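You operate a simulated robot arm through the tools that you are given. There is no shell and no other tool. Be economical: measure what you need, move in short steps, check, and stop when the job is done.

You run a simulated two-armed robot. Do the job below in one go: nothing can be reset, and whatever is moved stays where it is left.

JOB
Put the nut and cap in the parts tray and brush the chair's dust off.
Fine: nut on the NUTS side, cap on the CAPS side; the brush goes back in the pot. What is to be rubbed or washed off counts as gone when no trace of it is left.

Only the result counts: the job must be done as asked and must still hold three seconds after the hand-in. Knocking over, shifting, dropping, spilling or breaking anything else fails it. A push-on lid holds only when it is set on centred and level and pressed home; a screw cap is set on level and turned clockwise until tight.

ROBOT AND FRAMES
Two 7-joint arms with two-finger parallel grippers on one trunk, on a base that drives. Base frame: it is fixed to the floor where the robot stands at the start and does not move with it; the origin is under the middle of the robot, x ahead of it, y to its left, z up; the surface under the hand at the start is at about z = 490. Readings come in mm, rad, newtons and seconds.
The left shoulder is at the start at [-82, 119, 851], the right one opposite. With the tool pointing down near the work surface each hand reaches from about 100 to 540 mm from the robot's upright axis, wherever it stands, measured 20 degrees to its own side. Places, roughly: CAPS side of the parts tray [400, 0, 500]; NUTS side of the parts tray [400, 0, 500]; dust on the chair [400, 300, 500]; inside of the pot [500, -100, 500]. Payload 3.43 kg a hand.
The tool frame of a hand sits at the grasp point between the pads (the TCP): z along the fingers, y along the line on which they close. The tips reach 30 mm beyond it. Largest opening 94 mm; finger width 28, thickness 10; the body of the gripper, 50 by 96 mm, starts 55 mm behind the TCP.
Orientation is told as [roll, pitch, yaw] about the base's x, y, z axes, in that order, counted from this pose: with the fingers straight down and closing along the base's y, the tool's x points along the base's -x, its y along +y and its z along -z.

CONTROLS
- The arms move only by the tool move_arm. It takes "left_plan", "right_plan" or both (then of equal length, played together; a hand with none holds still); each is a list that holds one entry, the list of rows, each a list of 7 numbers: the finger opening in m, from 0 to 0.094, then the shift along the tool's x, y, z in m, then the turn, a rotation vector about the tool's x, y, z in rad. In form: [[[hand, x, y, z, wx, wy, wz], ...]]. A call has 1 to 10 rows; each row is the pose to reach, as a shift and turn from the pose commanded when the call began, along the tool's axes at that moment. Each row takes 0.2 s and may step no farther than 50 mm and 0.15 rad from the row before; otherwise, or with a gripper value out of range, the whole call is refused. A pose out of reach is approached as far as the arm can. The call stops where the force on the tool passes 40 N (or 10 N more than at its start, if that is more) or the arm is blocked; 0.2 s more then pass. Each finger travels about 153 mm/s and halts on what it meets, pressing with about 30 N; the grip force reading is that of the motor and also rises with nothing between the fingers. The clock runs only during rows and for 0.2 s after the last one: add rows that repeat a pose to give the fingers time. The reply holds the time, the measured pose of the TCP, the force on the tool along the base axes, the opening and the grip force, in the units named above and with some noise, with the torque about the TCP (base axes, N m) and any sound that the robot's microphone picked up.
- Cameras (640 x 400 px; columns grow to the right, rows downward): "scene" is now at [13.5, 8.6, 1535.2]; the picture's right is [0.13, -0.99, 0.00], its down [-0.92, -0.12, -0.38] and it looks along [0.37, 0.05, -0.93] (base axes); focal length 277 px, centre (320, 200). "left" rides on the left gripper at [76, -14, -102] in its tool frame; the picture's right is [0.18, 0.98, 0.00], its down [-0.75, 0.14, -0.64] and it looks along [-0.63, 0.12, 0.77] (tool axes); focal length 243 px, centre (320, 200). "right" rides on the right gripper at [76, 14, -103] in its tool frame; the picture's right is [-0.18, 0.98, 0.00], its down [-0.75, -0.14, -0.64] and it looks along [-0.63, -0.12, 0.77] (tool axes); focal length 243 px, centre (320, 200). There is no depth. A picture from a camera that has moved, and an enlarged one, comes with that camera's place and axes in the base frame and with its lens.
- camera(camera): a new picture of that camera. It takes no simulated time.
- raise_lower(by): slides the trunk up (or, below 0, down) by that many mm; the arms and the scene camera ride with it, the base frame stays. It gives what a move gives, with no picture.
- base_move(legs): drives the robot by 1 to 6 legs, each [ahead, left, turn to the left] in mm, mm and rad, along the robot's own axes; the way and the turn of a leg run together, so that a leg with both is an arc; at most 1500 mm and 3.142 rad a leg. The arms and the cameras ride along, it lands a little off, and it stops where it bumps. It gives what a move gives.
- pan_tilt(pan, tilt): turns the head with the scene camera to pan (to the left, within 2.496 rad either way) and tilt (down, from -0.506 to 1.204), counted from straight ahead of the robot. It gives what a move gives.
- close_up(camera, box): a new picture of the part [left, top, right, bottom] of that camera's present view, enlarged. It takes no simulated time.
- sign_off(): hands the job in; it is judged then, once.

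Go step by step. Nothing tells you exact positions but the pictures and the camera data: compare them with the known pose of the tool, close in by small moves and look again before you grip or let go. The budget is 120 turns and 108 pictures, counting those below and the enlarged ones. Unless the task says otherwise, let go and move clear before handing in, and close with one line.

The tools are called after "Call:" as name(argument=value, ...) on one line, values as JSON. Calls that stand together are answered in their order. move_arm: Moves the arms, as the interface text tells. Its arguments: {"type":"object","properties":{"left_plan":{"type":"array"},"right_plan":{"type":"array"}},"required":[]} The other tools are called the same way: raise_lower (by) slides the trunk up or down; base_move (legs) drives the base; pan_tilt (pan, tilt) turns the head that bears the scene camera; camera (camera) takes a picture; close_up (camera, box) takes an enlarged picture of a part of a camera's view; sign_off () hands the job in.

At the start:

```text
t: 0.0
left_tcp_pos: [356.5, 281.6, 906.5]
left_tcp_rot: [0.001, -0.001, 0.0]
left_wrist_force: [-0.4, -0.2, 0.3]
left_torque: [-0.01, -0.02, 0.0]
left_gripper_width: 93.8
left_finger_force: 0.0
right_tcp_pos: [362.0, -38.9, 908.0]
right_tcp_rot: [-0.001, -0.001, 0.001]
right_wrist_force: [-0.4, 0.0, 0.4]
right_torque: [0.02, 0.04, 0.03]
right_gripper_width: 94.1
right_finger_force: 0.0
trunk travel left (down, up): [-275.0, 60.0]
robot x, y, heading: [-1.8, 1.1, -0.002]
head pan, tilt: [0.126, 1.185]
```

scene: 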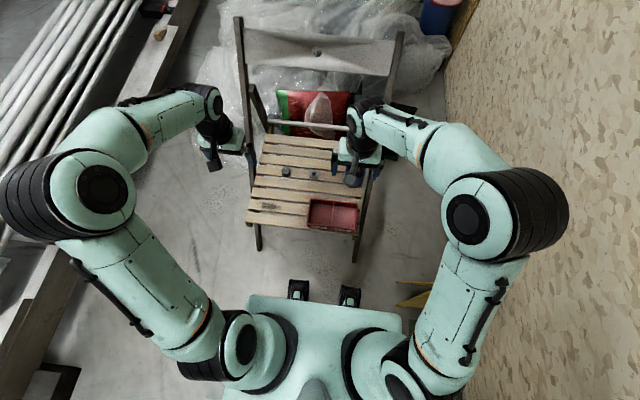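
right: 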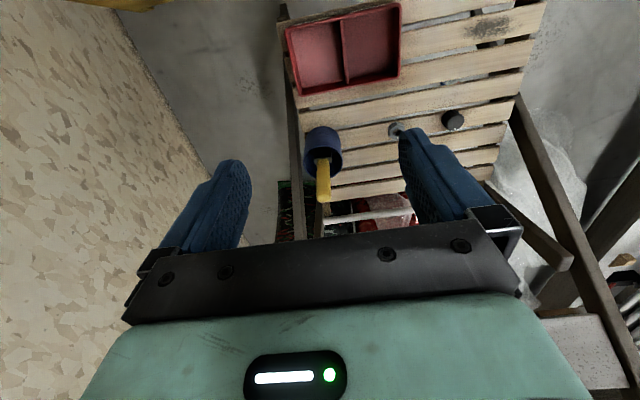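
left: 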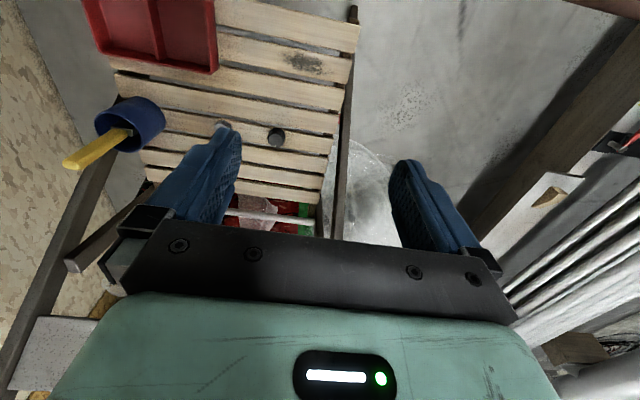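

I see a chair seat with a divided red tray, a blue pot holding the brush (yellow handle), a nut, a black cap and a dust patch. I'll enlarge the views to measure them.

Call:
close_up(camera="scene", box=[220, 100, 420, 250])

Call:
close_up(camera="right", box=[270, 0, 550, 210])

Call:
close_up(camera="left", box=[60, 0, 360, 210])

```text
2.67 times, centred on (320, 175) of scene
camera zoom: at [13.5, 8.6, 1535.2], right [0.13, -0.99, 0.0], down [-0.92, -0.12, -0.38], along [0.37, 0.05, -0.93], focal length 738 px, centre (320, 267)
```

zoom: 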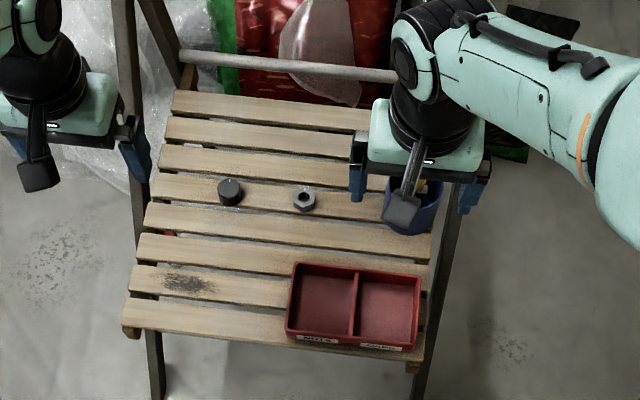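

```text
1.90 times, centred on (410, 105) of right
camera zoom: at [284.8, -24.7, 1009.7], right [0.18, 0.98, 0.0], down [0.75, -0.14, 0.64], along [0.63, -0.12, -0.77], focal length 462 px, centre (149, 381)
```

zoom: 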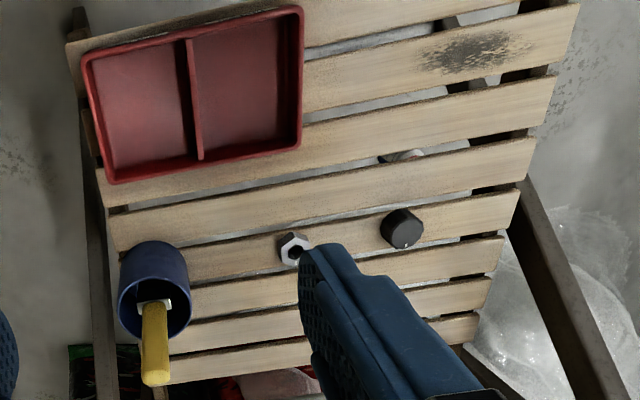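

```text
1.90 times, centred on (210, 105) of left
camera zoom: at [280.7, 268.3, 1008.5], right [-0.18, 0.98, 0.0], down [0.75, 0.14, 0.64], along [0.63, 0.12, -0.77], focal length 462 px, centre (530, 381)
```

zoom: 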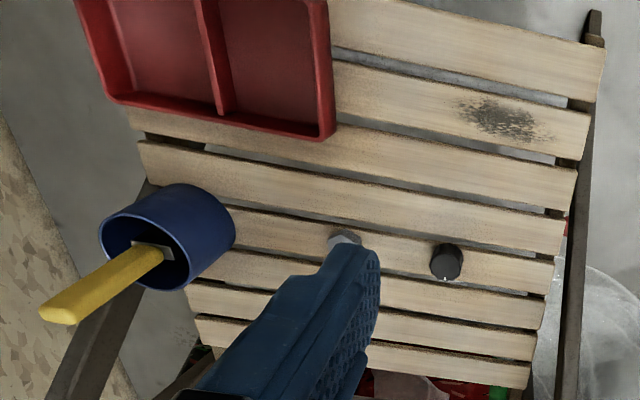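

The tray is about [371, 2], the nut [540, 100], the cap [539, 217], the dust [382, 256] and the pot [538, -66]. The far items are at the edge of reach, so I'll drive ahead a little first and check the labels.

Call:
base_move(legs=[[80, 0, 0]])

Call:
close_up(camera="scene", box=[280, 190, 380, 260])

```text
t: 1.1
left_tcp_pos: [415.8, 332.9, 906.1]
left_tcp_rot: [-0.004, 0.0, 0.019]
left_wrist_force: [0.6, 2.1, -0.7]
left_torque: [-0.04, 0.04, 0.0]
left_gripper_width: 94.0
left_finger_force: 0.0
right_tcp_pos: [427.3, 10.9, 907.4]
right_tcp_rot: [-0.005, 0.0, 0.017]
right_wrist_force: [0.2, 1.2, 0.1]
right_torque: [-0.1, 0.05, 0.0]
right_gripper_width: 94.0
right_finger_force: 0.2
trunk travel left (down, up): [-275.0, 60.0]
robot x, y, heading: [64.1, 38.9, 0.023]
head pan, tilt: [0.126, 1.185]
stopped in leg 1: the robot was blocked; the commanded pose is now the measured one
```

```text
5.71 times, centred on (330, 225) of scene
camera zoom: at [78.8, 57.4, 1535.2], right [0.15, -0.99, 0.0], down [-0.92, -0.14, -0.37], along [0.37, 0.05, -0.93], focal length 1582 px, centre (263, 57)
```

zoom: 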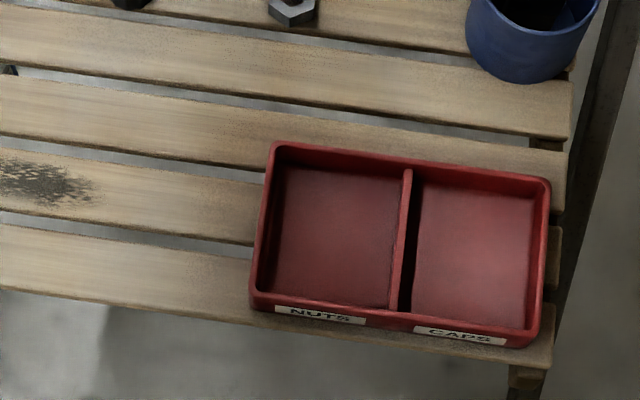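

NUTS is the left side and CAPS the right. The base was blocked and slipped to the left, so I'll check what it hit and whether anything moved.

Call:
camera(camera="scene")

Call:
camera(camera="right")

```text
100 pictures are left
camera scene: at [78.8, 57.4, 1535.2], right [0.15, -0.99, 0.0], down [-0.92, -0.14, -0.37], along [0.37, 0.05, -0.93], focal length 277 px, centre (320, 200)
```

scene: 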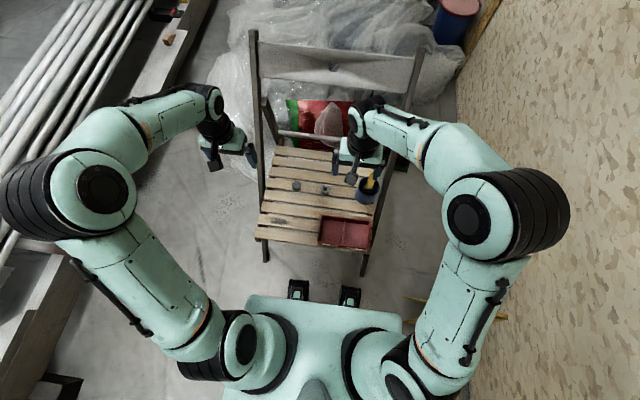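

```text
99 pictures are left
camera right: at [350.8, 25.8, 1009.6], right [0.17, 0.99, -0.01], down [0.76, -0.12, 0.64], along [0.63, -0.11, -0.77], focal length 243 px, centre (320, 200)
```

right: 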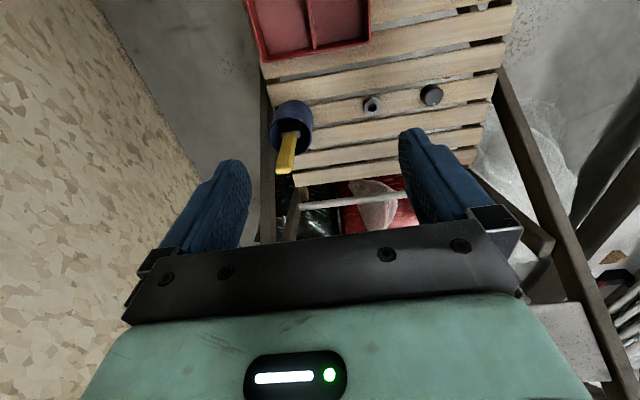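

The tray and cap haven't moved. I'll turn the head to the yellow thing on the right, which the base may have bumped.

Call:
pan_tilt(pan=-0.7, tilt=1.1)

Call:
camera(camera="scene")

```text
t: 2.3
left_tcp_pos: [414.4, 328.0, 907.2]
left_tcp_rot: [-0.001, -0.002, 0.018]
left_wrist_force: [0.9, 0.1, -0.2]
left_torque: [-0.01, 0.01, -0.02]
left_gripper_width: 93.9
left_finger_force: 0.1
right_tcp_pos: [427.2, 8.3, 907.4]
right_tcp_rot: [-0.001, -0.001, 0.017]
right_wrist_force: [0.3, -0.3, 0.0]
right_torque: [-0.02, 0.0, 0.03]
right_gripper_width: 94.1
right_finger_force: 0.0
trunk travel left (down, up): [-275.0, 60.0]
robot x, y, heading: [61.8, 41.8, 0.022]
head pan, tilt: [-0.7, 1.1]
```

```text
98 pictures are left
camera scene: at [69.6, 2.7, 1540.3], right [-0.63, -0.78, 0.0], down [-0.69, 0.56, -0.45], along [0.35, -0.28, -0.89], focal length 277 px, centre (320, 200)
```

scene: 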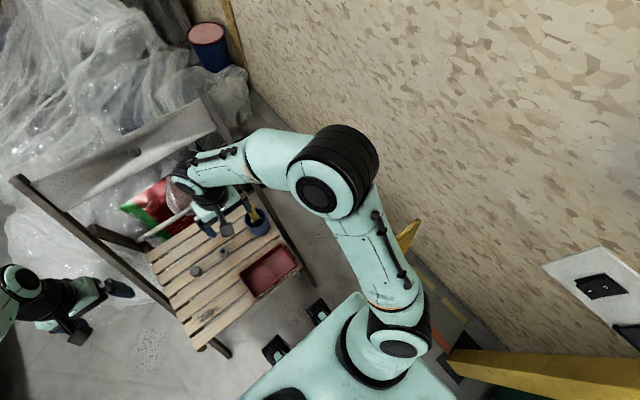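

Call:
pan_tilt(pan=-1.3, tilt=0.9)

Call:
camera(camera="scene")

```text
t: 3.3
left_tcp_pos: [413.9, 328.3, 906.8]
left_tcp_rot: [-0.003, -0.003, 0.017]
left_wrist_force: [-0.1, -0.4, -0.1]
left_torque: [0.01, 0.01, 0.0]
left_gripper_width: 94.1
left_finger_force: 0.1
right_tcp_pos: [427.6, 7.8, 907.8]
right_tcp_rot: [-0.003, -0.001, 0.018]
right_wrist_force: [0.4, -0.3, 0.0]
right_torque: [-0.01, -0.02, -0.02]
right_gripper_width: 94.1
right_finger_force: 0.1
trunk travel left (down, up): [-275.0, 60.0]
robot x, y, heading: [67.0, 42.6, 0.021]
head pan, tilt: [-1.3, 0.901]
```

```text
97 pictures are left
camera scene: at [42.3, -29.7, 1554.2], right [-0.96, -0.29, 0.0], down [-0.23, 0.75, -0.62], along [0.18, -0.59, -0.78], focal length 277 px, centre (320, 200)
```

scene: 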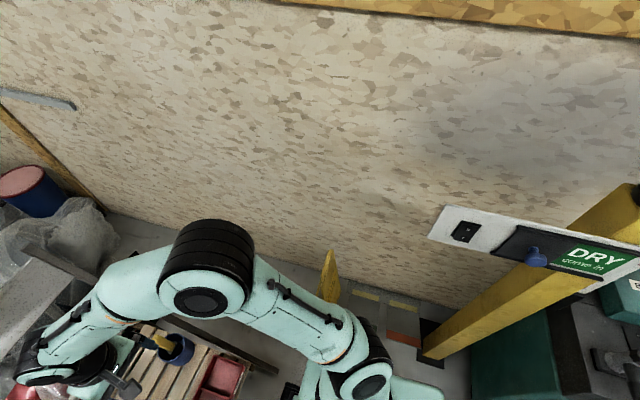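

Nothing looks knocked over; the yellow signs still stand and the chair is where it was. I'll turn the head back and bring the left hand over the cap at height.

Call:
pan_tilt(pan=0.05, tilt=1.15)

Call:
move_arm(left_plan=[[[0.07, -0.02, -0.018, 0.033, 0, 0, 0.018], [0.07, -0.041, -0.037, 0.067, 0, 0, 0.018], [0.07, -0.062, -0.055, 0.1, 0, 0, 0.018], [0.07, -0.083, -0.074, 0.133, 0, 0, 0.018], [0.07, -0.104, -0.092, 0.167, 0, 0, 0.018], [0.07, -0.125, -0.111, 0.2, 0, 0, 0.018], [0.07, -0.125, -0.111, 0.2, 0, 0, 0.018]]])

Call:
camera(camera="left")

Call:
camera(camera="scene")

```text
t: 4.8
left_tcp_pos: [416.1, 329.3, 907.2]
left_tcp_rot: [-0.002, -0.003, 0.017]
left_wrist_force: [0.0, -0.4, 0.4]
left_torque: [0.03, 0.02, 0.0]
left_gripper_width: 94.1
left_finger_force: 0.1
right_tcp_pos: [426.4, 8.0, 907.9]
right_tcp_rot: [0.0, -0.002, 0.019]
right_wrist_force: [-0.7, -0.4, -0.6]
right_torque: [0.02, 0.0, 0.02]
right_gripper_width: 93.7
right_finger_force: 0.1
trunk travel left (down, up): [-275.0, 60.0]
robot x, y, heading: [62.0, 42.4, 0.023]
head pan, tilt: [0.051, 1.15]
```

```text
t: 6.4
left_tcp_pos: [541.3, 219.6, 707.0]
left_tcp_rot: [-0.003, 0.0, -0.002]
left_wrist_force: [0.5, 0.3, -0.7]
left_torque: [0.02, 0.03, 0.05]
left_gripper_width: 69.9
left_finger_force: 0.0
right_tcp_pos: [426.1, 7.1, 907.5]
right_tcp_rot: [-0.001, -0.001, 0.019]
right_wrist_force: [0.4, 0.0, 0.2]
right_torque: [0.02, 0.02, 0.0]
right_gripper_width: 94.0
right_finger_force: 0.0
trunk travel left (down, up): [-275.0, 60.0]
robot x, y, heading: [65.6, 45.1, 0.023]
head pan, tilt: [0.051, 1.15]
```

```text
96 pictures are left
camera left: at [464.8, 207.1, 808.5], right [-0.18, 0.98, 0.0], down [0.75, 0.14, 0.64], along [0.63, 0.12, -0.77], focal length 243 px, centre (320, 200)
```

left: 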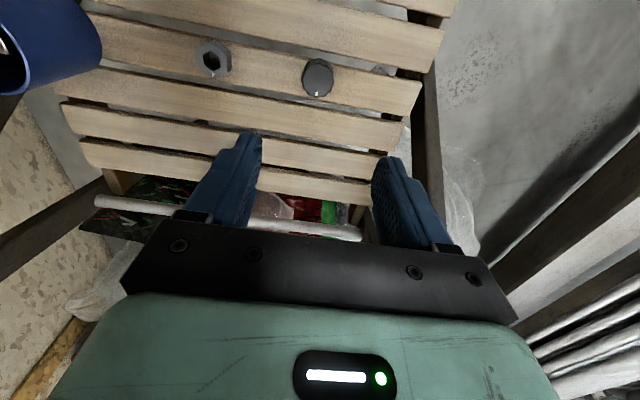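

```text
95 pictures are left
camera scene: at [79.4, 47.0, 1537.2], right [0.07, -1.0, 0.0], down [-0.91, -0.07, -0.41], along [0.41, 0.03, -0.91], focal length 277 px, centre (320, 200)
```

scene: 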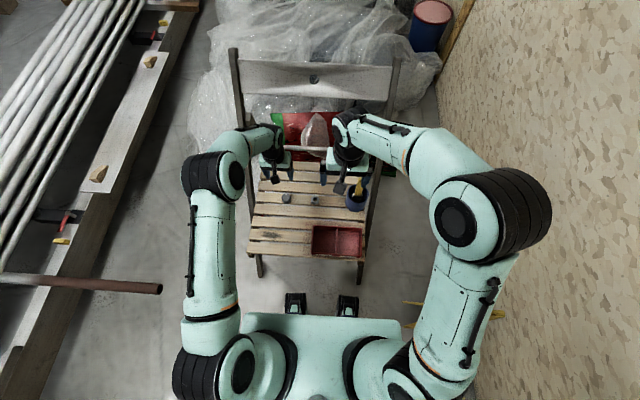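

The cap is about [534, 217], 35 mm across, and the nut is [539, 103]. I'll lower the left hand around the cap.

Call:
move_arm(left_plan=[[[0.07, 0.007, -0.002, 0.04, 0, 0, 0], [0.07, 0.007, -0.002, 0.08, 0, 0, 0], [0.07, 0.007, -0.002, 0.12, 0, 0, 0], [0.07, 0.007, -0.002, 0.15, 0, 0, 0], [0.07, 0.007, -0.002, 0.165, 0, 0, 0], [0.07, 0.007, -0.002, 0.165, 0, 0, 0]]])

Call:
camera(camera="left")

```text
t: 7.8
left_tcp_pos: [536.2, 218.4, 542.7]
left_tcp_rot: [-0.001, -0.002, -0.001]
left_wrist_force: [0.4, 0.3, 0.2]
left_torque: [0.03, 0.02, 0.04]
left_gripper_width: 70.0
left_finger_force: 0.2
right_tcp_pos: [426.2, 7.6, 907.9]
right_tcp_rot: [-0.002, -0.002, 0.018]
right_wrist_force: [0.6, 0.2, 0.1]
right_torque: [0.01, 0.02, 0.01]
right_gripper_width: 94.1
right_finger_force: 0.0
trunk travel left (down, up): [-275.0, 60.0]
robot x, y, heading: [63.6, 42.1, 0.026]
head pan, tilt: [0.051, 1.15]
```

```text
94 pictures are left
camera left: at [458.9, 204.9, 644.7], right [-0.18, 0.98, 0.0], down [0.75, 0.14, 0.64], along [0.63, 0.12, -0.77], focal length 243 px, centre (320, 200)
```

left: 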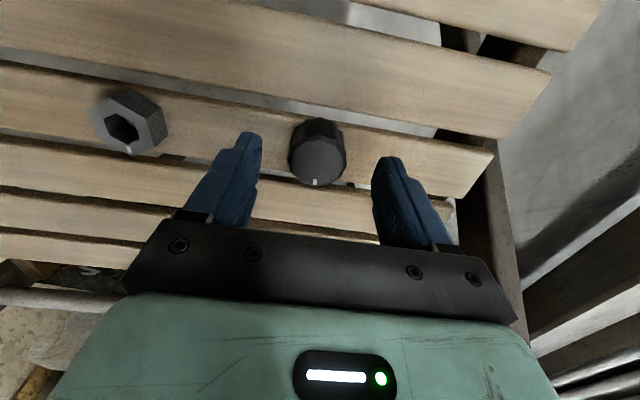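

The fingers straddle the cap. I'll go down the last bit, close and lift.

Call:
move_arm(left_plan=[[[0.07, 0.002, 0, 0.01, 0, 0, 0], [0.07, 0.002, 0, 0.017, 0, 0, 0], [0.0, 0.002, 0, 0.017, 0, 0, 0], [0.0, 0.002, 0, 0.017, 0, 0, 0], [0.0, 0.002, 0, 0.017, 0, 0, 0]]])

Call:
camera(camera="left")

```text
t: 9.0
left_tcp_pos: [532.9, 219.0, 526.2]
left_tcp_rot: [-0.001, -0.001, -0.003]
left_wrist_force: [0.6, -0.5, 0.4]
left_torque: [-0.06, 0.04, -0.03]
left_gripper_width: 35.1
left_finger_force: 30.2
right_tcp_pos: [425.7, 7.9, 907.4]
right_tcp_rot: [-0.002, -0.001, 0.017]
right_wrist_force: [0.6, 0.8, -0.8]
right_torque: [0.01, 0.01, 0.05]
right_gripper_width: 94.0
right_finger_force: 0.2
trunk travel left (down, up): [-275.0, 60.0]
robot x, y, heading: [66.9, 40.2, 0.019]
head pan, tilt: [0.051, 1.15]
```

```text
93 pictures are left
camera left: at [456.9, 205.2, 627.7], right [-0.18, 0.98, 0.0], down [0.75, 0.14, 0.64], along [0.63, 0.12, -0.77], focal length 243 px, centre (320, 200)
```

left: 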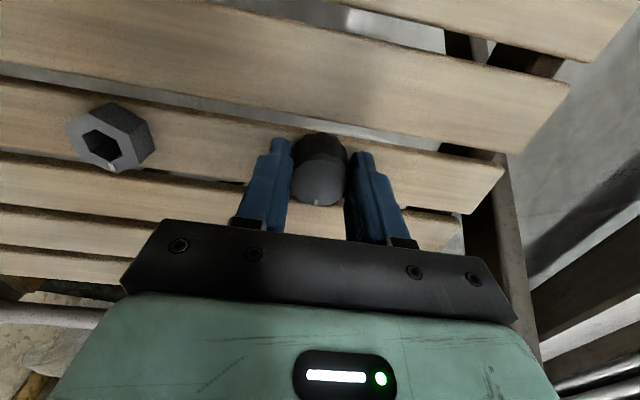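

The cap is held at 35 mm. I'll lift it while moving the right hand out of the way to the right.

Call:
move_arm(left_plan=[[[0.0, 0, 0, -0.03, 0, 0, 0], [0.0, 0, 0, -0.07, 0, 0, 0], [0.0, 0, 0, -0.11, 0, 0, 0], [0.0, 0, 0, -0.12, 0, 0, 0], [0.0, 0, 0, -0.12, 0, 0, 0], [0.0, 0, 0, -0.12, 0, 0, 0]]], right_plan=[[[0.094, 0, -0.035, 0, 0, 0, 0], [0.094, 0, -0.07, 0, 0, 0, 0], [0.094, 0, -0.105, 0, 0, 0, 0], [0.094, 0, -0.14, 0, 0, 0, 0], [0.094, 0, -0.17, 0, 0, 0, 0], [0.094, 0, -0.2, 0, 0, 0, 0]]])

Call:
camera(camera="scene")

Call:
camera(camera="left")

```text
t: 10.4
left_tcp_pos: [534.2, 218.4, 646.8]
left_tcp_rot: [-0.002, -0.001, -0.002]
left_wrist_force: [-0.5, -0.2, -0.5]
left_torque: [-0.01, 0.0, 0.0]
left_gripper_width: 35.0
left_finger_force: 29.7
right_tcp_pos: [426.2, -195.0, 908.4]
right_tcp_rot: [0.001, -0.001, 0.018]
right_wrist_force: [-0.6, 0.1, -0.7]
right_torque: [0.01, 0.03, -0.03]
right_gripper_width: 94.0
right_finger_force: 0.1
trunk travel left (down, up): [-275.0, 60.0]
robot x, y, heading: [61.4, 47.0, 0.022]
head pan, tilt: [0.051, 1.15]
```

```text
92 pictures are left
camera scene: at [79.9, 46.2, 1537.2], right [0.07, -1.0, 0.0], down [-0.91, -0.07, -0.41], along [0.41, 0.03, -0.91], focal length 277 px, centre (320, 200)
```

scene: 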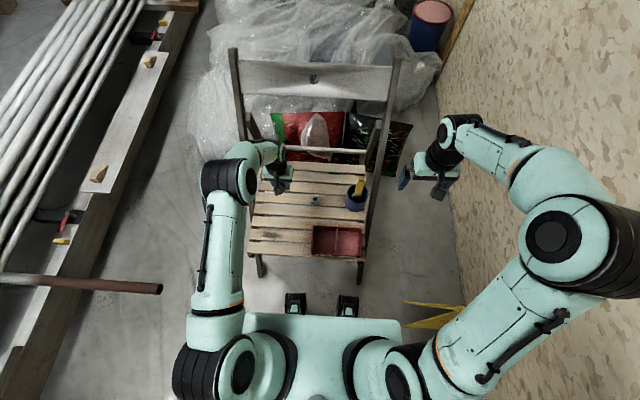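

```text
91 pictures are left
camera left: at [457.3, 205.1, 748.5], right [-0.18, 0.98, 0.0], down [0.75, 0.14, 0.64], along [0.63, 0.12, -0.77], focal length 243 px, centre (320, 200)
```

left: 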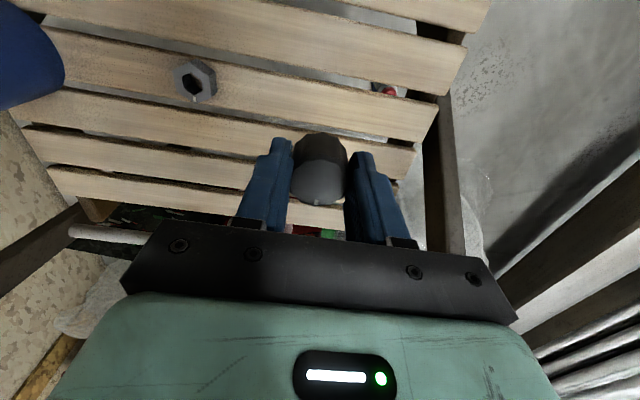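

Next I carry the cap over the CAPS compartment at height.

Call:
move_arm(left_plan=[[[0.0, 0.02, -0.032, 0, 0, 0, 0], [0.0, 0.04, -0.065, 0, 0, 0, 0], [0.0, 0.061, -0.098, 0, 0, 0, 0], [0.0, 0.082, -0.13, 0, 0, 0, 0], [0.0, 0.102, -0.163, 0, 0, 0, 0], [0.0, 0.122, -0.195, 0, 0, 0, 0], [0.0, 0.143, -0.228, 0, 0, 0, 0], [0.0, 0.163, -0.26, 0, 0, 0, 0], [0.0, 0.163, -0.26, 0, 0, 0, 0]]])

Call:
camera(camera="left")

Call:
camera(camera="scene")

```text
t: 12.4
left_tcp_pos: [368.3, -41.3, 648.3]
left_tcp_rot: [-0.002, -0.002, -0.001]
left_wrist_force: [0.2, -0.6, -1.8]
left_torque: [-0.02, -0.02, 0.0]
left_gripper_width: 35.2
left_finger_force: 29.7
right_tcp_pos: [427.5, -195.5, 908.3]
right_tcp_rot: [-0.002, -0.003, 0.017]
right_wrist_force: [0.4, 0.3, 0.1]
right_torque: [0.01, 0.0, 0.01]
right_gripper_width: 94.1
right_finger_force: 0.0
trunk travel left (down, up): [-275.0, 60.0]
robot x, y, heading: [64.7, 40.5, 0.021]
head pan, tilt: [0.051, 1.15]
```

```text
90 pictures are left
camera left: at [292.9, -54.2, 750.1], right [-0.18, 0.98, 0.0], down [0.75, 0.14, 0.64], along [0.63, 0.12, -0.77], focal length 243 px, centre (320, 200)
```

left: 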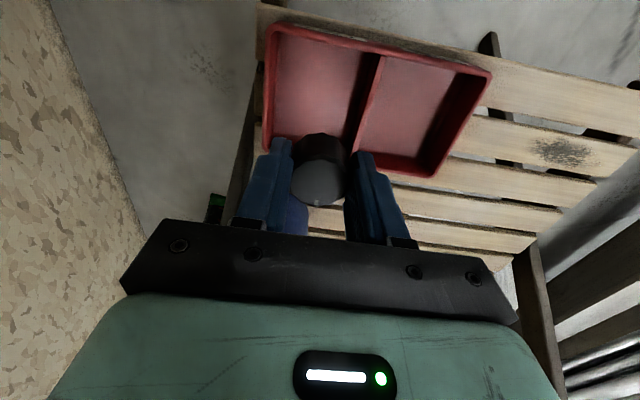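

```text
89 pictures are left
camera scene: at [80.1, 47.2, 1537.2], right [0.07, -1.0, 0.0], down [-0.91, -0.07, -0.41], along [0.41, 0.03, -0.91], focal length 277 px, centre (320, 200)
```

scene: 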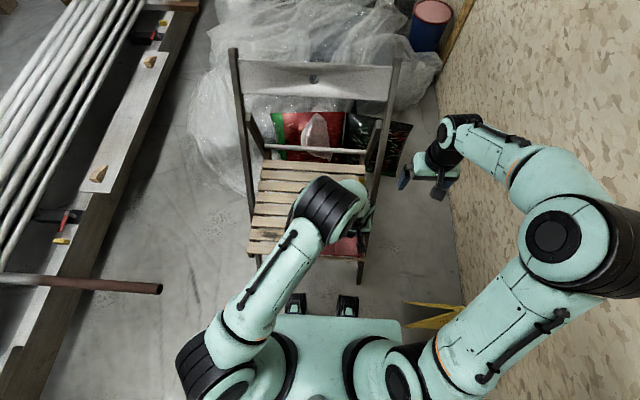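

The cap is centred over the CAPS compartment. I'll lower it and look before release.

Call:
move_arm(left_plan=[[[0.0, 0, 0, 0.035, 0, 0, 0], [0.0, 0, 0, 0.07, 0, 0, 0], [0.0, 0, 0, 0.095, 0, 0, 0], [0.0, 0, 0, 0.108, 0, 0, 0], [0.0, 0, 0, 0.114, 0, 0, 0], [0.0, 0, 0, 0.114, 0, 0, 0]]])

Call:
camera(camera="left")

```text
t: 13.8
left_tcp_pos: [369.0, -42.8, 532.1]
left_tcp_rot: [-0.002, -0.002, -0.002]
left_wrist_force: [0.3, 0.0, -0.5]
left_torque: [-0.01, 0.04, -0.01]
left_gripper_width: 35.1
left_finger_force: 30.3
right_tcp_pos: [426.5, -195.3, 908.2]
right_tcp_rot: [-0.001, -0.002, 0.019]
right_wrist_force: [0.1, 0.6, -0.2]
right_torque: [-0.01, -0.02, 0.01]
right_gripper_width: 93.8
right_finger_force: 0.2
trunk travel left (down, up): [-275.0, 60.0]
robot x, y, heading: [63.7, 42.3, 0.017]
head pan, tilt: [0.051, 1.15]
```

```text
88 pictures are left
camera left: at [293.0, -57.4, 633.8], right [-0.18, 0.98, 0.0], down [0.75, 0.14, 0.64], along [0.63, 0.12, -0.77], focal length 243 px, centre (320, 200)
```

left: 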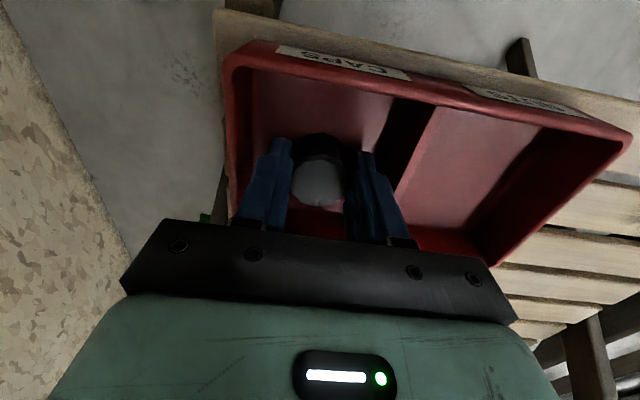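

The cap is inside, nearly on the tray floor. I'll ease down 2 mm, open and rise.

Call:
move_arm(left_plan=[[[0.0, 0, 0, 0.002, 0, 0, 0], [0.035, 0, 0, 0.002, 0, 0, 0], [0.05, 0, 0, 0.002, 0, 0, 0], [0.055, 0, 0, 0.002, 0, 0, 0], [0.055, 0, 0, 0.002, 0, 0, 0], [0.055, 0, 0, -0.03, 0, 0, 0], [0.055, 0, 0, -0.07, 0, 0, 0], [0.055, 0, 0, -0.11, 0, 0, 0], [0.055, 0, 0, -0.11, 0, 0, 0]]])

Call:
camera(camera="left")

```text
t: 15.8
left_tcp_pos: [365.1, -41.6, 643.2]
left_tcp_rot: [-0.003, -0.003, -0.002]
left_wrist_force: [-0.1, 0.3, -0.3]
left_torque: [-0.02, -0.02, -0.02]
left_gripper_width: 55.1
left_finger_force: 0.2
right_tcp_pos: [426.6, -195.7, 907.4]
right_tcp_rot: [-0.002, -0.001, 0.017]
right_wrist_force: [-0.4, -0.5, 0.6]
right_torque: [0.0, 0.01, -0.01]
right_gripper_width: 94.2
right_finger_force: 0.1
trunk travel left (down, up): [-275.0, 60.0]
robot x, y, heading: [62.9, 45.3, 0.021]
head pan, tilt: [0.051, 1.15]
```

```text
87 pictures are left
camera left: at [289.3, -54.4, 745.3], right [-0.18, 0.98, 0.0], down [0.75, 0.14, 0.64], along [0.63, 0.12, -0.77], focal length 243 px, centre (320, 200)
```

left: 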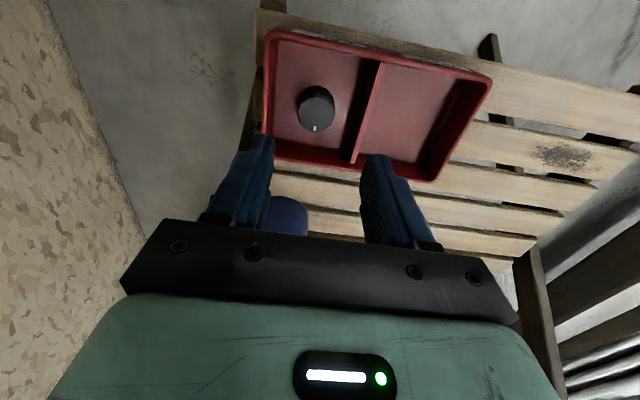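

The cap stands in the CAPS side. Next the left hand goes over the nut.

Call:
move_arm(left_plan=[[[0.08, -0.029, 0.024, 0, 0, 0, 0], [0.08, -0.058, 0.048, 0, 0, 0, 0], [0.08, -0.087, 0.072, 0, 0, 0, 0], [0.08, -0.115, 0.096, 0, 0, 0, 0], [0.08, -0.144, 0.12, 0, 0, 0, 0], [0.08, -0.173, 0.144, 0, 0, 0, 0], [0.08, -0.173, 0.144, 0.04, 0, 0, 0], [0.08, -0.173, 0.144, 0.06, 0, 0, 0], [0.08, -0.173, 0.144, 0.06, 0, 0, 0]]])

Call:
camera(camera="left")

```text
t: 17.8
left_tcp_pos: [541.4, 103.8, 581.7]
left_tcp_rot: [0.0, -0.001, -0.002]
left_wrist_force: [-0.4, 1.0, 0.5]
left_torque: [-0.04, -0.02, 0.01]
left_gripper_width: 79.8
left_finger_force: 0.1
right_tcp_pos: [427.7, -196.1, 908.5]
right_tcp_rot: [-0.003, -0.002, 0.017]
right_wrist_force: [0.1, -0.8, 0.3]
right_torque: [0.0, -0.03, 0.0]
right_gripper_width: 94.2
right_finger_force: 0.0
trunk travel left (down, up): [-275.0, 60.0]
robot x, y, heading: [63.3, 43.2, 0.018]
head pan, tilt: [0.051, 1.15]
```

```text
86 pictures are left
camera left: at [465.0, 90.3, 682.7], right [-0.18, 0.98, 0.0], down [0.75, 0.14, 0.64], along [0.63, 0.12, -0.77], focal length 243 px, centre (320, 200)
```

left: 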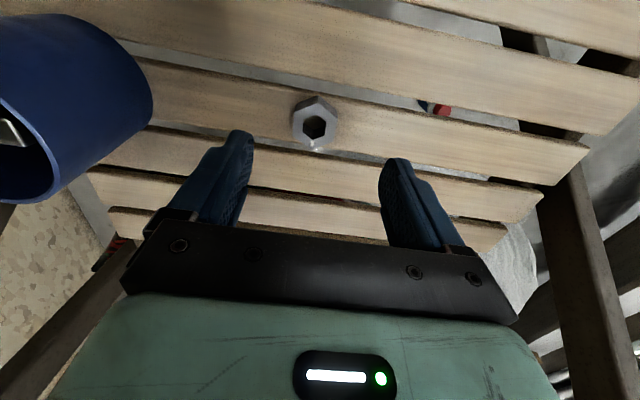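

Call:
close_up(camera="left", box=[264, 80, 364, 170])

```text
4.44 times, centred on (314, 125) of left
camera zoom: at [465.0, 90.3, 682.7], right [-0.18, 0.98, 0.0], down [0.75, 0.14, 0.64], along [0.63, 0.12, -0.77], focal length 1078 px, centre (347, 533)
```

zoom: 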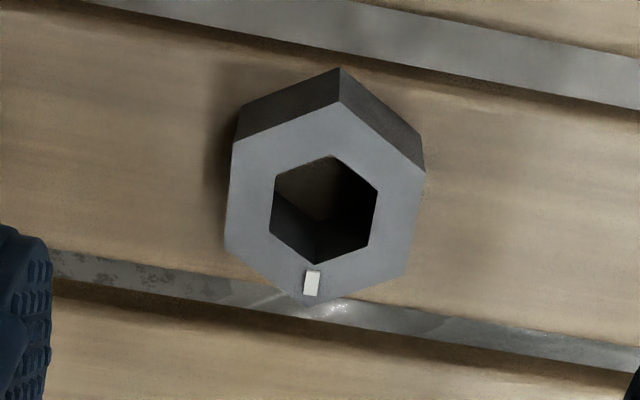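

The nut lies at [537, 99] with flats facing ±y, just right for the grip. I'll descend and close.

Call:
move_arm(left_plan=[[[0.07, 0.004, -0.0045, 0.02, 0, 0, 0], [0.07, 0.004, -0.0045, 0.04, 0, 0, 0], [0.07, 0.004, -0.0045, 0.05, 0, 0, 0], [0.07, 0.004, -0.0045, 0.057, 0, 0, 0], [0.0, 0.004, -0.0045, 0.057, 0, 0, 0], [0.0, 0.004, -0.0045, 0.057, 0, 0, 0], [0.0, 0.004, -0.0045, 0.057, 0, 0, 0]]])

Call:
camera(camera="left")

```text
t: 19.4
left_tcp_pos: [537.3, 95.5, 523.5]
left_tcp_rot: [-0.003, -0.002, -0.001]
left_wrist_force: [-0.1, -1.0, -0.1]
left_torque: [-0.02, -0.04, 0.0]
left_gripper_width: 35.7
left_finger_force: 30.1
right_tcp_pos: [427.2, -195.5, 908.3]
right_tcp_rot: [-0.001, -0.001, 0.017]
right_wrist_force: [-0.7, 0.7, -0.4]
right_torque: [-0.01, -0.01, -0.01]
right_gripper_width: 94.1
right_finger_force: 0.0
trunk travel left (down, up): [-275.0, 60.0]
robot x, y, heading: [61.3, 43.1, 0.017]
head pan, tilt: [0.051, 1.15]
```

```text
84 pictures are left
camera left: at [461.6, 82.5, 625.9], right [-0.18, 0.98, 0.0], down [0.75, 0.14, 0.64], along [0.63, 0.12, -0.77], focal length 243 px, centre (320, 200)
```

left: 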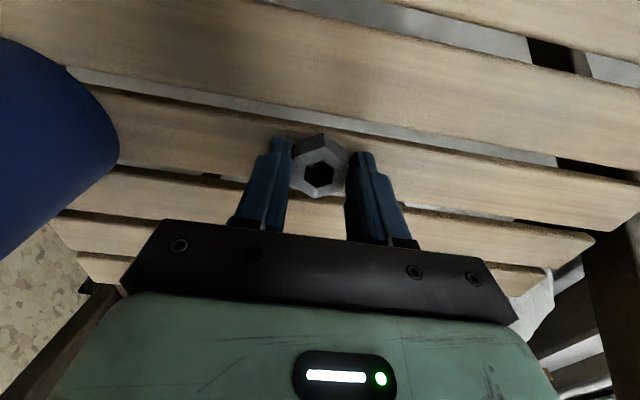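

The nut is held. I'll lift it and carry it over the NUTS side.

Call:
move_arm(left_plan=[[[0.0, 0, 0, -0.03, 0, 0, 0], [0.0, 0, 0, -0.07, 0, 0, 0], [0.0, 0, 0, -0.11, 0, 0, 0], [0.0, 0.033, -0.008, -0.12, 0, 0, 0], [0.0, 0.066, -0.016, -0.12, 0, 0, 0], [0.0, 0.1, -0.024, -0.12, 0, 0, 0], [0.0, 0.133, -0.032, -0.12, 0, 0, 0], [0.0, 0.166, -0.04, -0.12, 0, 0, 0], [0.0, 0.166, -0.04, -0.12, 0, 0, 0]]])

Call:
camera(camera="left")

```text
t: 21.4
left_tcp_pos: [372.0, 59.3, 646.8]
left_tcp_rot: [-0.001, -0.002, -0.002]
left_wrist_force: [0.1, 0.4, -0.5]
left_torque: [0.01, 0.03, 0.01]
left_gripper_width: 36.0
left_finger_force: 30.4
right_tcp_pos: [427.5, -194.9, 908.6]
right_tcp_rot: [-0.002, -0.002, 0.016]
right_wrist_force: [0.2, -0.3, -0.2]
right_torque: [0.02, 0.02, -0.02]
right_gripper_width: 94.2
right_finger_force: 0.1
trunk travel left (down, up): [-275.0, 60.0]
robot x, y, heading: [57.8, 41.0, 0.02]
head pan, tilt: [0.051, 1.15]
```

```text
83 pictures are left
camera left: at [296.3, 45.9, 747.8], right [-0.18, 0.98, 0.0], down [0.75, 0.14, 0.64], along [0.63, 0.12, -0.77], focal length 243 px, centre (320, 200)
```

left: 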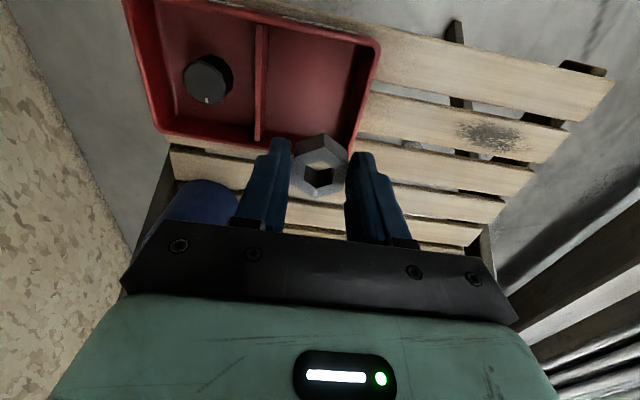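

Call:
move_arm(left_plan=[[[0.0, 0.002, -0.005, 0.035, 0, 0, 0], [0.0, 0.002, -0.005, 0.07, 0, 0, 0], [0.0, 0.002, -0.005, 0.095, 0, 0, 0], [0.0, 0.002, -0.005, 0.11, 0, 0, 0], [0.0, 0.002, -0.005, 0.117, 0, 0, 0], [0.0, 0.002, -0.005, 0.117, 0, 0, 0]]])

Call:
camera(camera="left")

```text
t: 22.8
left_tcp_pos: [371.0, 51.2, 527.9]
left_tcp_rot: [-0.001, -0.001, -0.002]
left_wrist_force: [-3.9, 2.1, 18.0]
left_torque: [0.26, 0.15, 0.0]
left_gripper_width: 36.0
left_finger_force: 29.8
right_tcp_pos: [426.7, -195.0, 908.8]
right_tcp_rot: [-0.002, -0.001, 0.017]
right_wrist_force: [-0.1, 0.3, -0.4]
right_torque: [-0.01, 0.03, -0.05]
right_gripper_width: 94.2
right_finger_force: 0.1
trunk travel left (down, up): [-275.0, 60.0]
robot x, y, heading: [63.1, 39.4, 0.023]
head pan, tilt: [0.051, 1.15]
```

```text
82 pictures are left
camera left: at [293.8, 38.0, 630.7], right [-0.18, 0.98, 0.0], down [0.75, 0.14, 0.64], along [0.63, 0.12, -0.77], focal length 243 px, centre (320, 200)
```

left: 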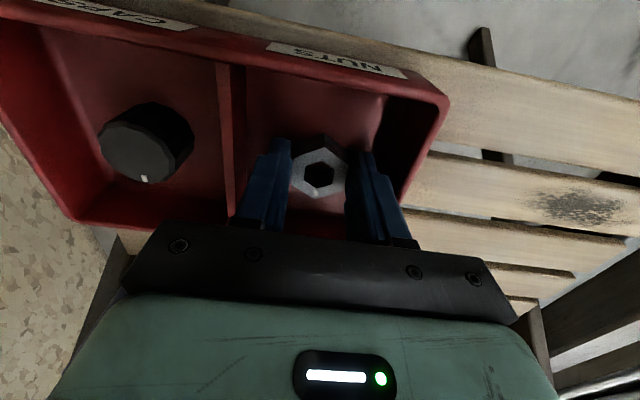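

The nut rests on the tray floor (18 N contact). I'll open and rise, then move the left hand off to the left.

Call:
move_arm(left_plan=[[[0.02, 0, 0, -0.001, 0, 0, 0], [0.045, 0, 0, -0.001, 0, 0, 0], [0.055, 0, 0, -0.001, 0, 0, 0], [0.055, 0, 0, -0.001, 0, 0, 0], [0.055, 0, 0, -0.03, 0, 0, 0], [0.055, 0, 0, -0.07, 0, 0, 0], [0.055, 0, 0, -0.11, 0, 0, 0], [0.055, 0, 0.04, -0.13, 0, 0, 0], [0.055, 0, 0.08, -0.15, 0, 0, 0], [0.055, 0, 0.12, -0.17, 0, 0, 0]]])

Call:
camera(camera="left")

Call:
camera(camera="scene")

```text
t: 25.0
left_tcp_pos: [369.2, 171.0, 693.0]
left_tcp_rot: [-0.003, 0.001, -0.002]
left_wrist_force: [-0.5, 0.6, 0.8]
left_torque: [0.02, 0.01, 0.0]
left_gripper_width: 55.1
left_finger_force: 0.0
right_tcp_pos: [426.2, -194.9, 908.2]
right_tcp_rot: [-0.002, -0.001, 0.016]
right_wrist_force: [-0.2, 0.0, -0.9]
right_torque: [0.0, 0.04, -0.02]
right_gripper_width: 94.0
right_finger_force: 0.1
trunk travel left (down, up): [-275.0, 60.0]
robot x, y, heading: [64.4, 42.0, 0.021]
head pan, tilt: [0.051, 1.15]
```

```text
81 pictures are left
camera left: at [292.7, 157.8, 795.0], right [-0.18, 0.98, 0.0], down [0.75, 0.14, 0.64], along [0.63, 0.11, -0.77], focal length 243 px, centre (320, 200)
```

left: 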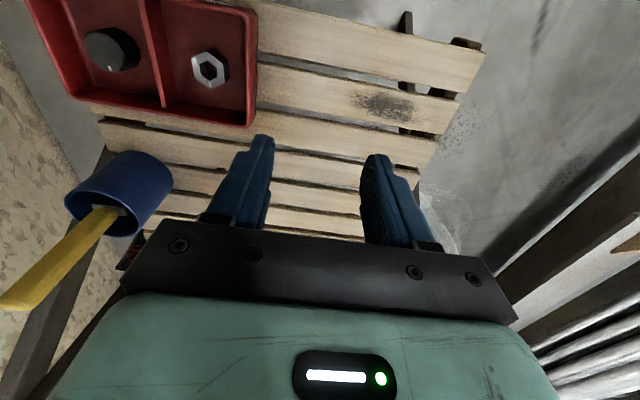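

```text
80 pictures are left
camera scene: at [79.7, 47.9, 1537.2], right [0.07, -1.0, 0.0], down [-0.91, -0.07, -0.41], along [0.41, 0.03, -0.91], focal length 277 px, centre (320, 200)
```

scene: 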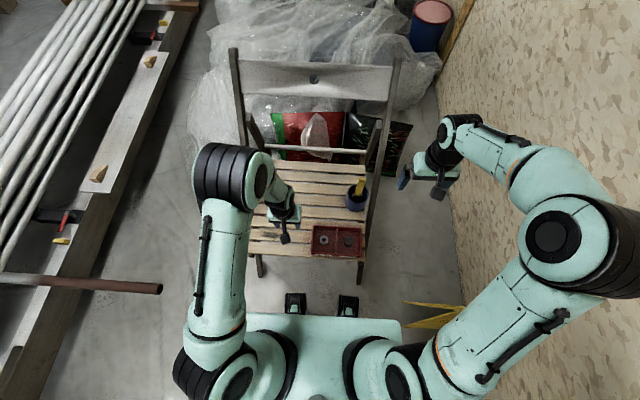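

Both parts are in the tray. Next, a closer look at the brush and pot.

Call:
close_up(camera="scene", box=[325, 165, 395, 215])

Call:
close_up(camera="left", box=[0, 130, 200, 320])

Call:
camera(camera="right")

```text
8.00 times, centred on (360, 190) of scene
camera zoom: at [79.7, 47.9, 1537.2], right [0.07, -1.0, 0.0], down [-0.91, -0.07, -0.41], along [0.41, 0.03, -0.91], focal length 2214 px, centre (0, 280)
```

zoom: 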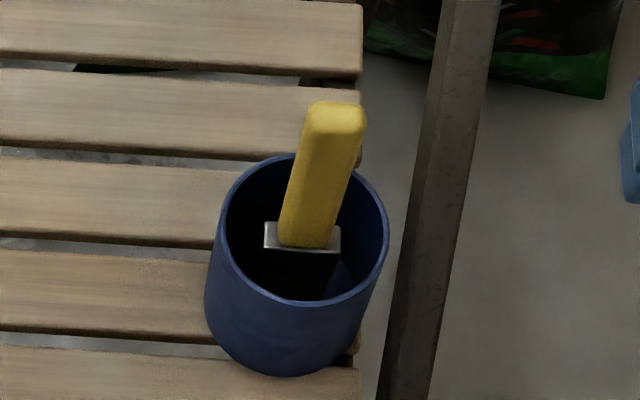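

```text
2.11 times, centred on (100, 225) of left
camera zoom: at [292.7, 157.8, 795.0], right [-0.18, 0.98, 0.0], down [0.75, 0.14, 0.64], along [0.63, 0.11, -0.77], focal length 511 px, centre (783, 147)
```

zoom: 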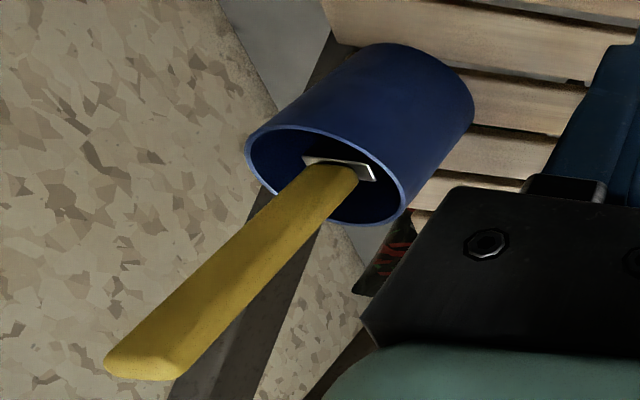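

```text
77 pictures are left
camera right: at [350.5, -180.5, 1010.9], right [0.17, 0.99, 0.0], down [0.76, -0.13, 0.64], along [0.63, -0.11, -0.77], focal length 243 px, centre (320, 200)
```

right: 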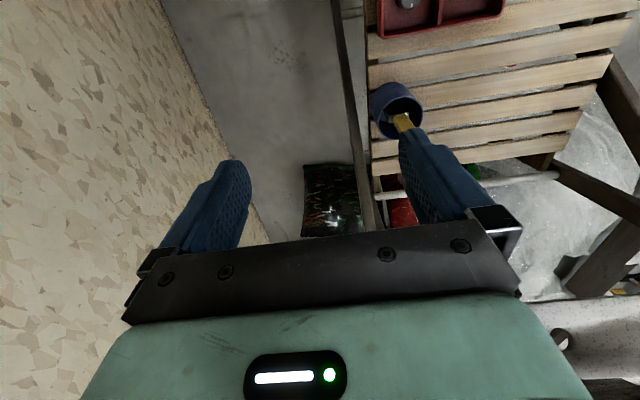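

The brush is nearly vertical, its handle about 26 mm wide, running from the ferrule at about [548, -70, 557] to the top at [540, -63, 697]. I'll clear the left hand to the left and bring the right hand above the handle.

Call:
move_arm(left_plan=[[[0.055, 0, 0.02, -0.04, 0, 0, 0], [0.055, -0.005, 0.05, -0.075, 0, 0, 0], [0.055, -0.013, 0.085, -0.105, 0, 0, 0], [0.055, -0.02, 0.12, -0.13, 0, 0, 0], [0.055, -0.03, 0.155, -0.155, 0, 0, 0], [0.055, -0.04, 0.19, -0.175, 0, 0, 0], [0.055, -0.05, 0.23, -0.19, 0, 0, 0], [0.055, -0.06, 0.27, -0.205, 0, 0, 0], [0.055, -0.06, 0.27, -0.205, 0, 0, 0]]], right_plan=[[[0.07, -0.015, 0.016, 0, 0, 0, 0.017], [0.07, -0.03, 0.032, 0, 0, 0, 0.017], [0.07, -0.045, 0.048, 0.02, 0, 0, 0.017], [0.07, -0.06, 0.064, 0.04, 0, 0, 0.017], [0.07, -0.075, 0.08, 0.06, 0, 0, 0.017], [0.07, -0.09, 0.096, 0.08, 0, 0, 0.017], [0.07, -0.105, 0.112, 0.1, 0, 0, 0.017], [0.07, -0.119, 0.127, 0.108, 0, 0, 0.017], [0.07, -0.119, 0.127, 0.108, 0, 0, 0.017]]])

Call:
camera(camera="right")

Call:
camera(camera="scene")

```text
t: 27.0
left_tcp_pos: [431.5, 442.6, 900.6]
left_tcp_rot: [0.0, -0.002, -0.002]
left_wrist_force: [-0.1, 0.2, -0.4]
left_torque: [0.0, 0.0, -0.01]
left_gripper_width: 54.9
left_finger_force: 0.1
right_tcp_pos: [546.7, -65.5, 798.8]
right_tcp_rot: [0.0, -0.002, -0.002]
right_wrist_force: [0.5, -0.7, -0.5]
right_torque: [0.01, -0.03, 0.02]
right_gripper_width: 70.0
right_finger_force: 0.0
trunk travel left (down, up): [-275.0, 60.0]
robot x, y, heading: [65.6, 41.1, 0.017]
head pan, tilt: [0.051, 1.15]
```

```text
76 pictures are left
camera right: at [469.8, -50.1, 901.6], right [0.18, 0.98, 0.0], down [0.75, -0.14, 0.64], along [0.63, -0.12, -0.77], focal length 243 px, centre (320, 200)
```

right: 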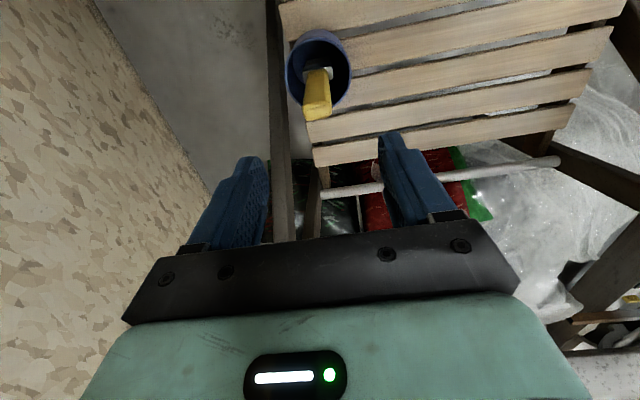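

```text
75 pictures are left
camera scene: at [79.5, 46.0, 1537.2], right [0.07, -1.0, 0.0], down [-0.91, -0.07, -0.41], along [0.41, 0.03, -0.91], focal length 277 px, centre (320, 200)
```

scene: 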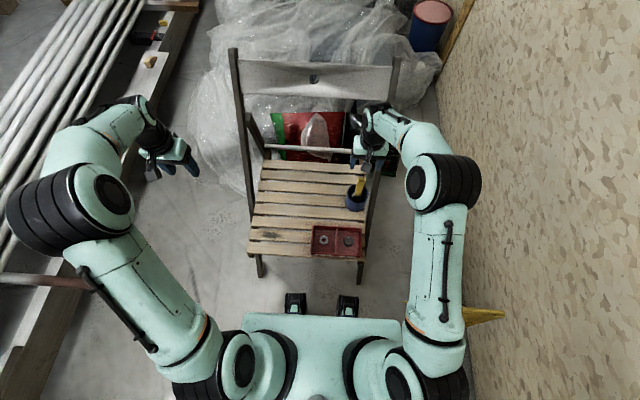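

The right hand is nearly over the handle. I'll lower it and check at the handle's top.

Call:
move_arm(right_plan=[[[0.07, 0.004, 0, 0.03, 0, 0, 0], [0.07, 0.004, 0, 0.06, 0, 0, 0], [0.07, 0.004, 0, 0.075, 0, 0, 0], [0.07, 0.004, 0, 0.075, 0, 0, 0]]])

Call:
camera(camera="right")

```text
t: 28.0
left_tcp_pos: [432.1, 442.2, 900.4]
left_tcp_rot: [-0.001, -0.002, 0.0]
left_wrist_force: [0.2, 0.3, 0.4]
left_torque: [-0.02, -0.01, 0.02]
left_gripper_width: 55.0
left_finger_force: 0.0
right_tcp_pos: [542.6, -63.5, 726.6]
right_tcp_rot: [-0.002, -0.002, 0.0]
right_wrist_force: [-0.6, 0.2, -0.3]
right_torque: [-0.01, 0.03, 0.01]
right_gripper_width: 70.1
right_finger_force: 0.1
trunk travel left (down, up): [-275.0, 60.0]
robot x, y, heading: [66.4, 45.3, 0.021]
head pan, tilt: [0.051, 1.15]
```

```text
74 pictures are left
camera right: at [465.9, -48.2, 829.5], right [0.18, 0.98, 0.0], down [0.75, -0.14, 0.64], along [0.63, -0.12, -0.77], focal length 243 px, centre (320, 200)
```

right: 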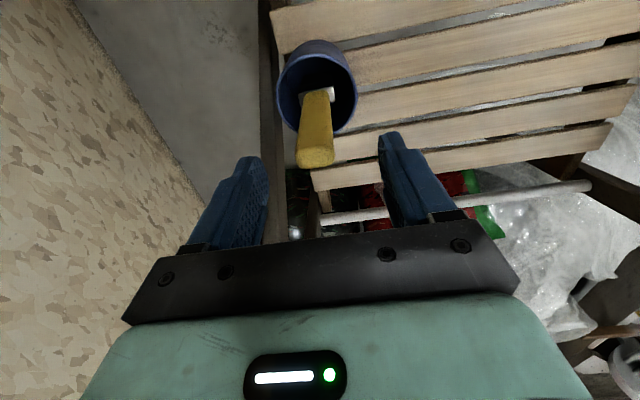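

Call:
move_arm(right_plan=[[[0.07, 0.002, -0.002, 0.02, 0, 0, 0], [0.07, 0.002, -0.002, 0.04, 0, 0, 0], [0.07, 0.002, -0.002, 0.06, 0, 0, 0], [0.07, 0.002, -0.002, 0.069, 0, 0, 0], [0.07, 0.002, -0.002, 0.069, 0, 0, 0]]])

Call:
camera(camera="right")

Call:
close_up(camera="scene", box=[325, 110, 425, 215])

```text
t: 29.2
left_tcp_pos: [431.9, 441.0, 899.8]
left_tcp_rot: [-0.002, 0.0, -0.003]
left_wrist_force: [-0.4, -0.8, 0.7]
left_torque: [0.01, -0.01, -0.01]
left_gripper_width: 55.1
left_finger_force: 0.0
right_tcp_pos: [541.4, -64.0, 656.0]
right_tcp_rot: [-0.002, -0.001, -0.001]
right_wrist_force: [0.2, 1.3, -0.6]
right_torque: [0.0, -0.01, 0.02]
right_gripper_width: 70.1
right_finger_force: 0.0
trunk travel left (down, up): [-275.0, 60.0]
robot x, y, heading: [65.1, 43.4, 0.02]
head pan, tilt: [0.051, 1.15]
```

```text
73 pictures are left
camera right: at [464.9, -49.2, 758.7], right [0.18, 0.98, 0.0], down [0.75, -0.14, 0.64], along [0.63, -0.12, -0.77], focal length 243 px, centre (320, 200)
```

right: 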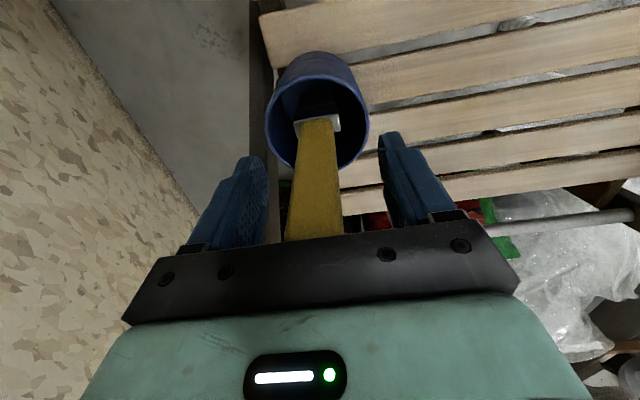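

```text
3.81 times, centred on (375, 162) of scene
camera zoom: at [79.8, 46.7, 1537.2], right [0.07, -1.0, 0.0], down [-0.91, -0.07, -0.41], along [0.41, 0.03, -0.91], focal length 1054 px, centre (110, 343)
```

zoom: 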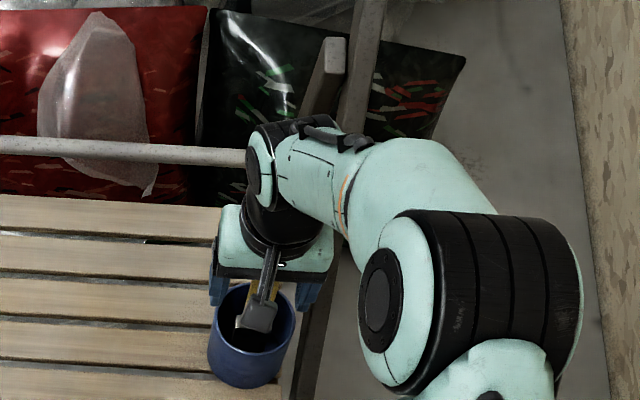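

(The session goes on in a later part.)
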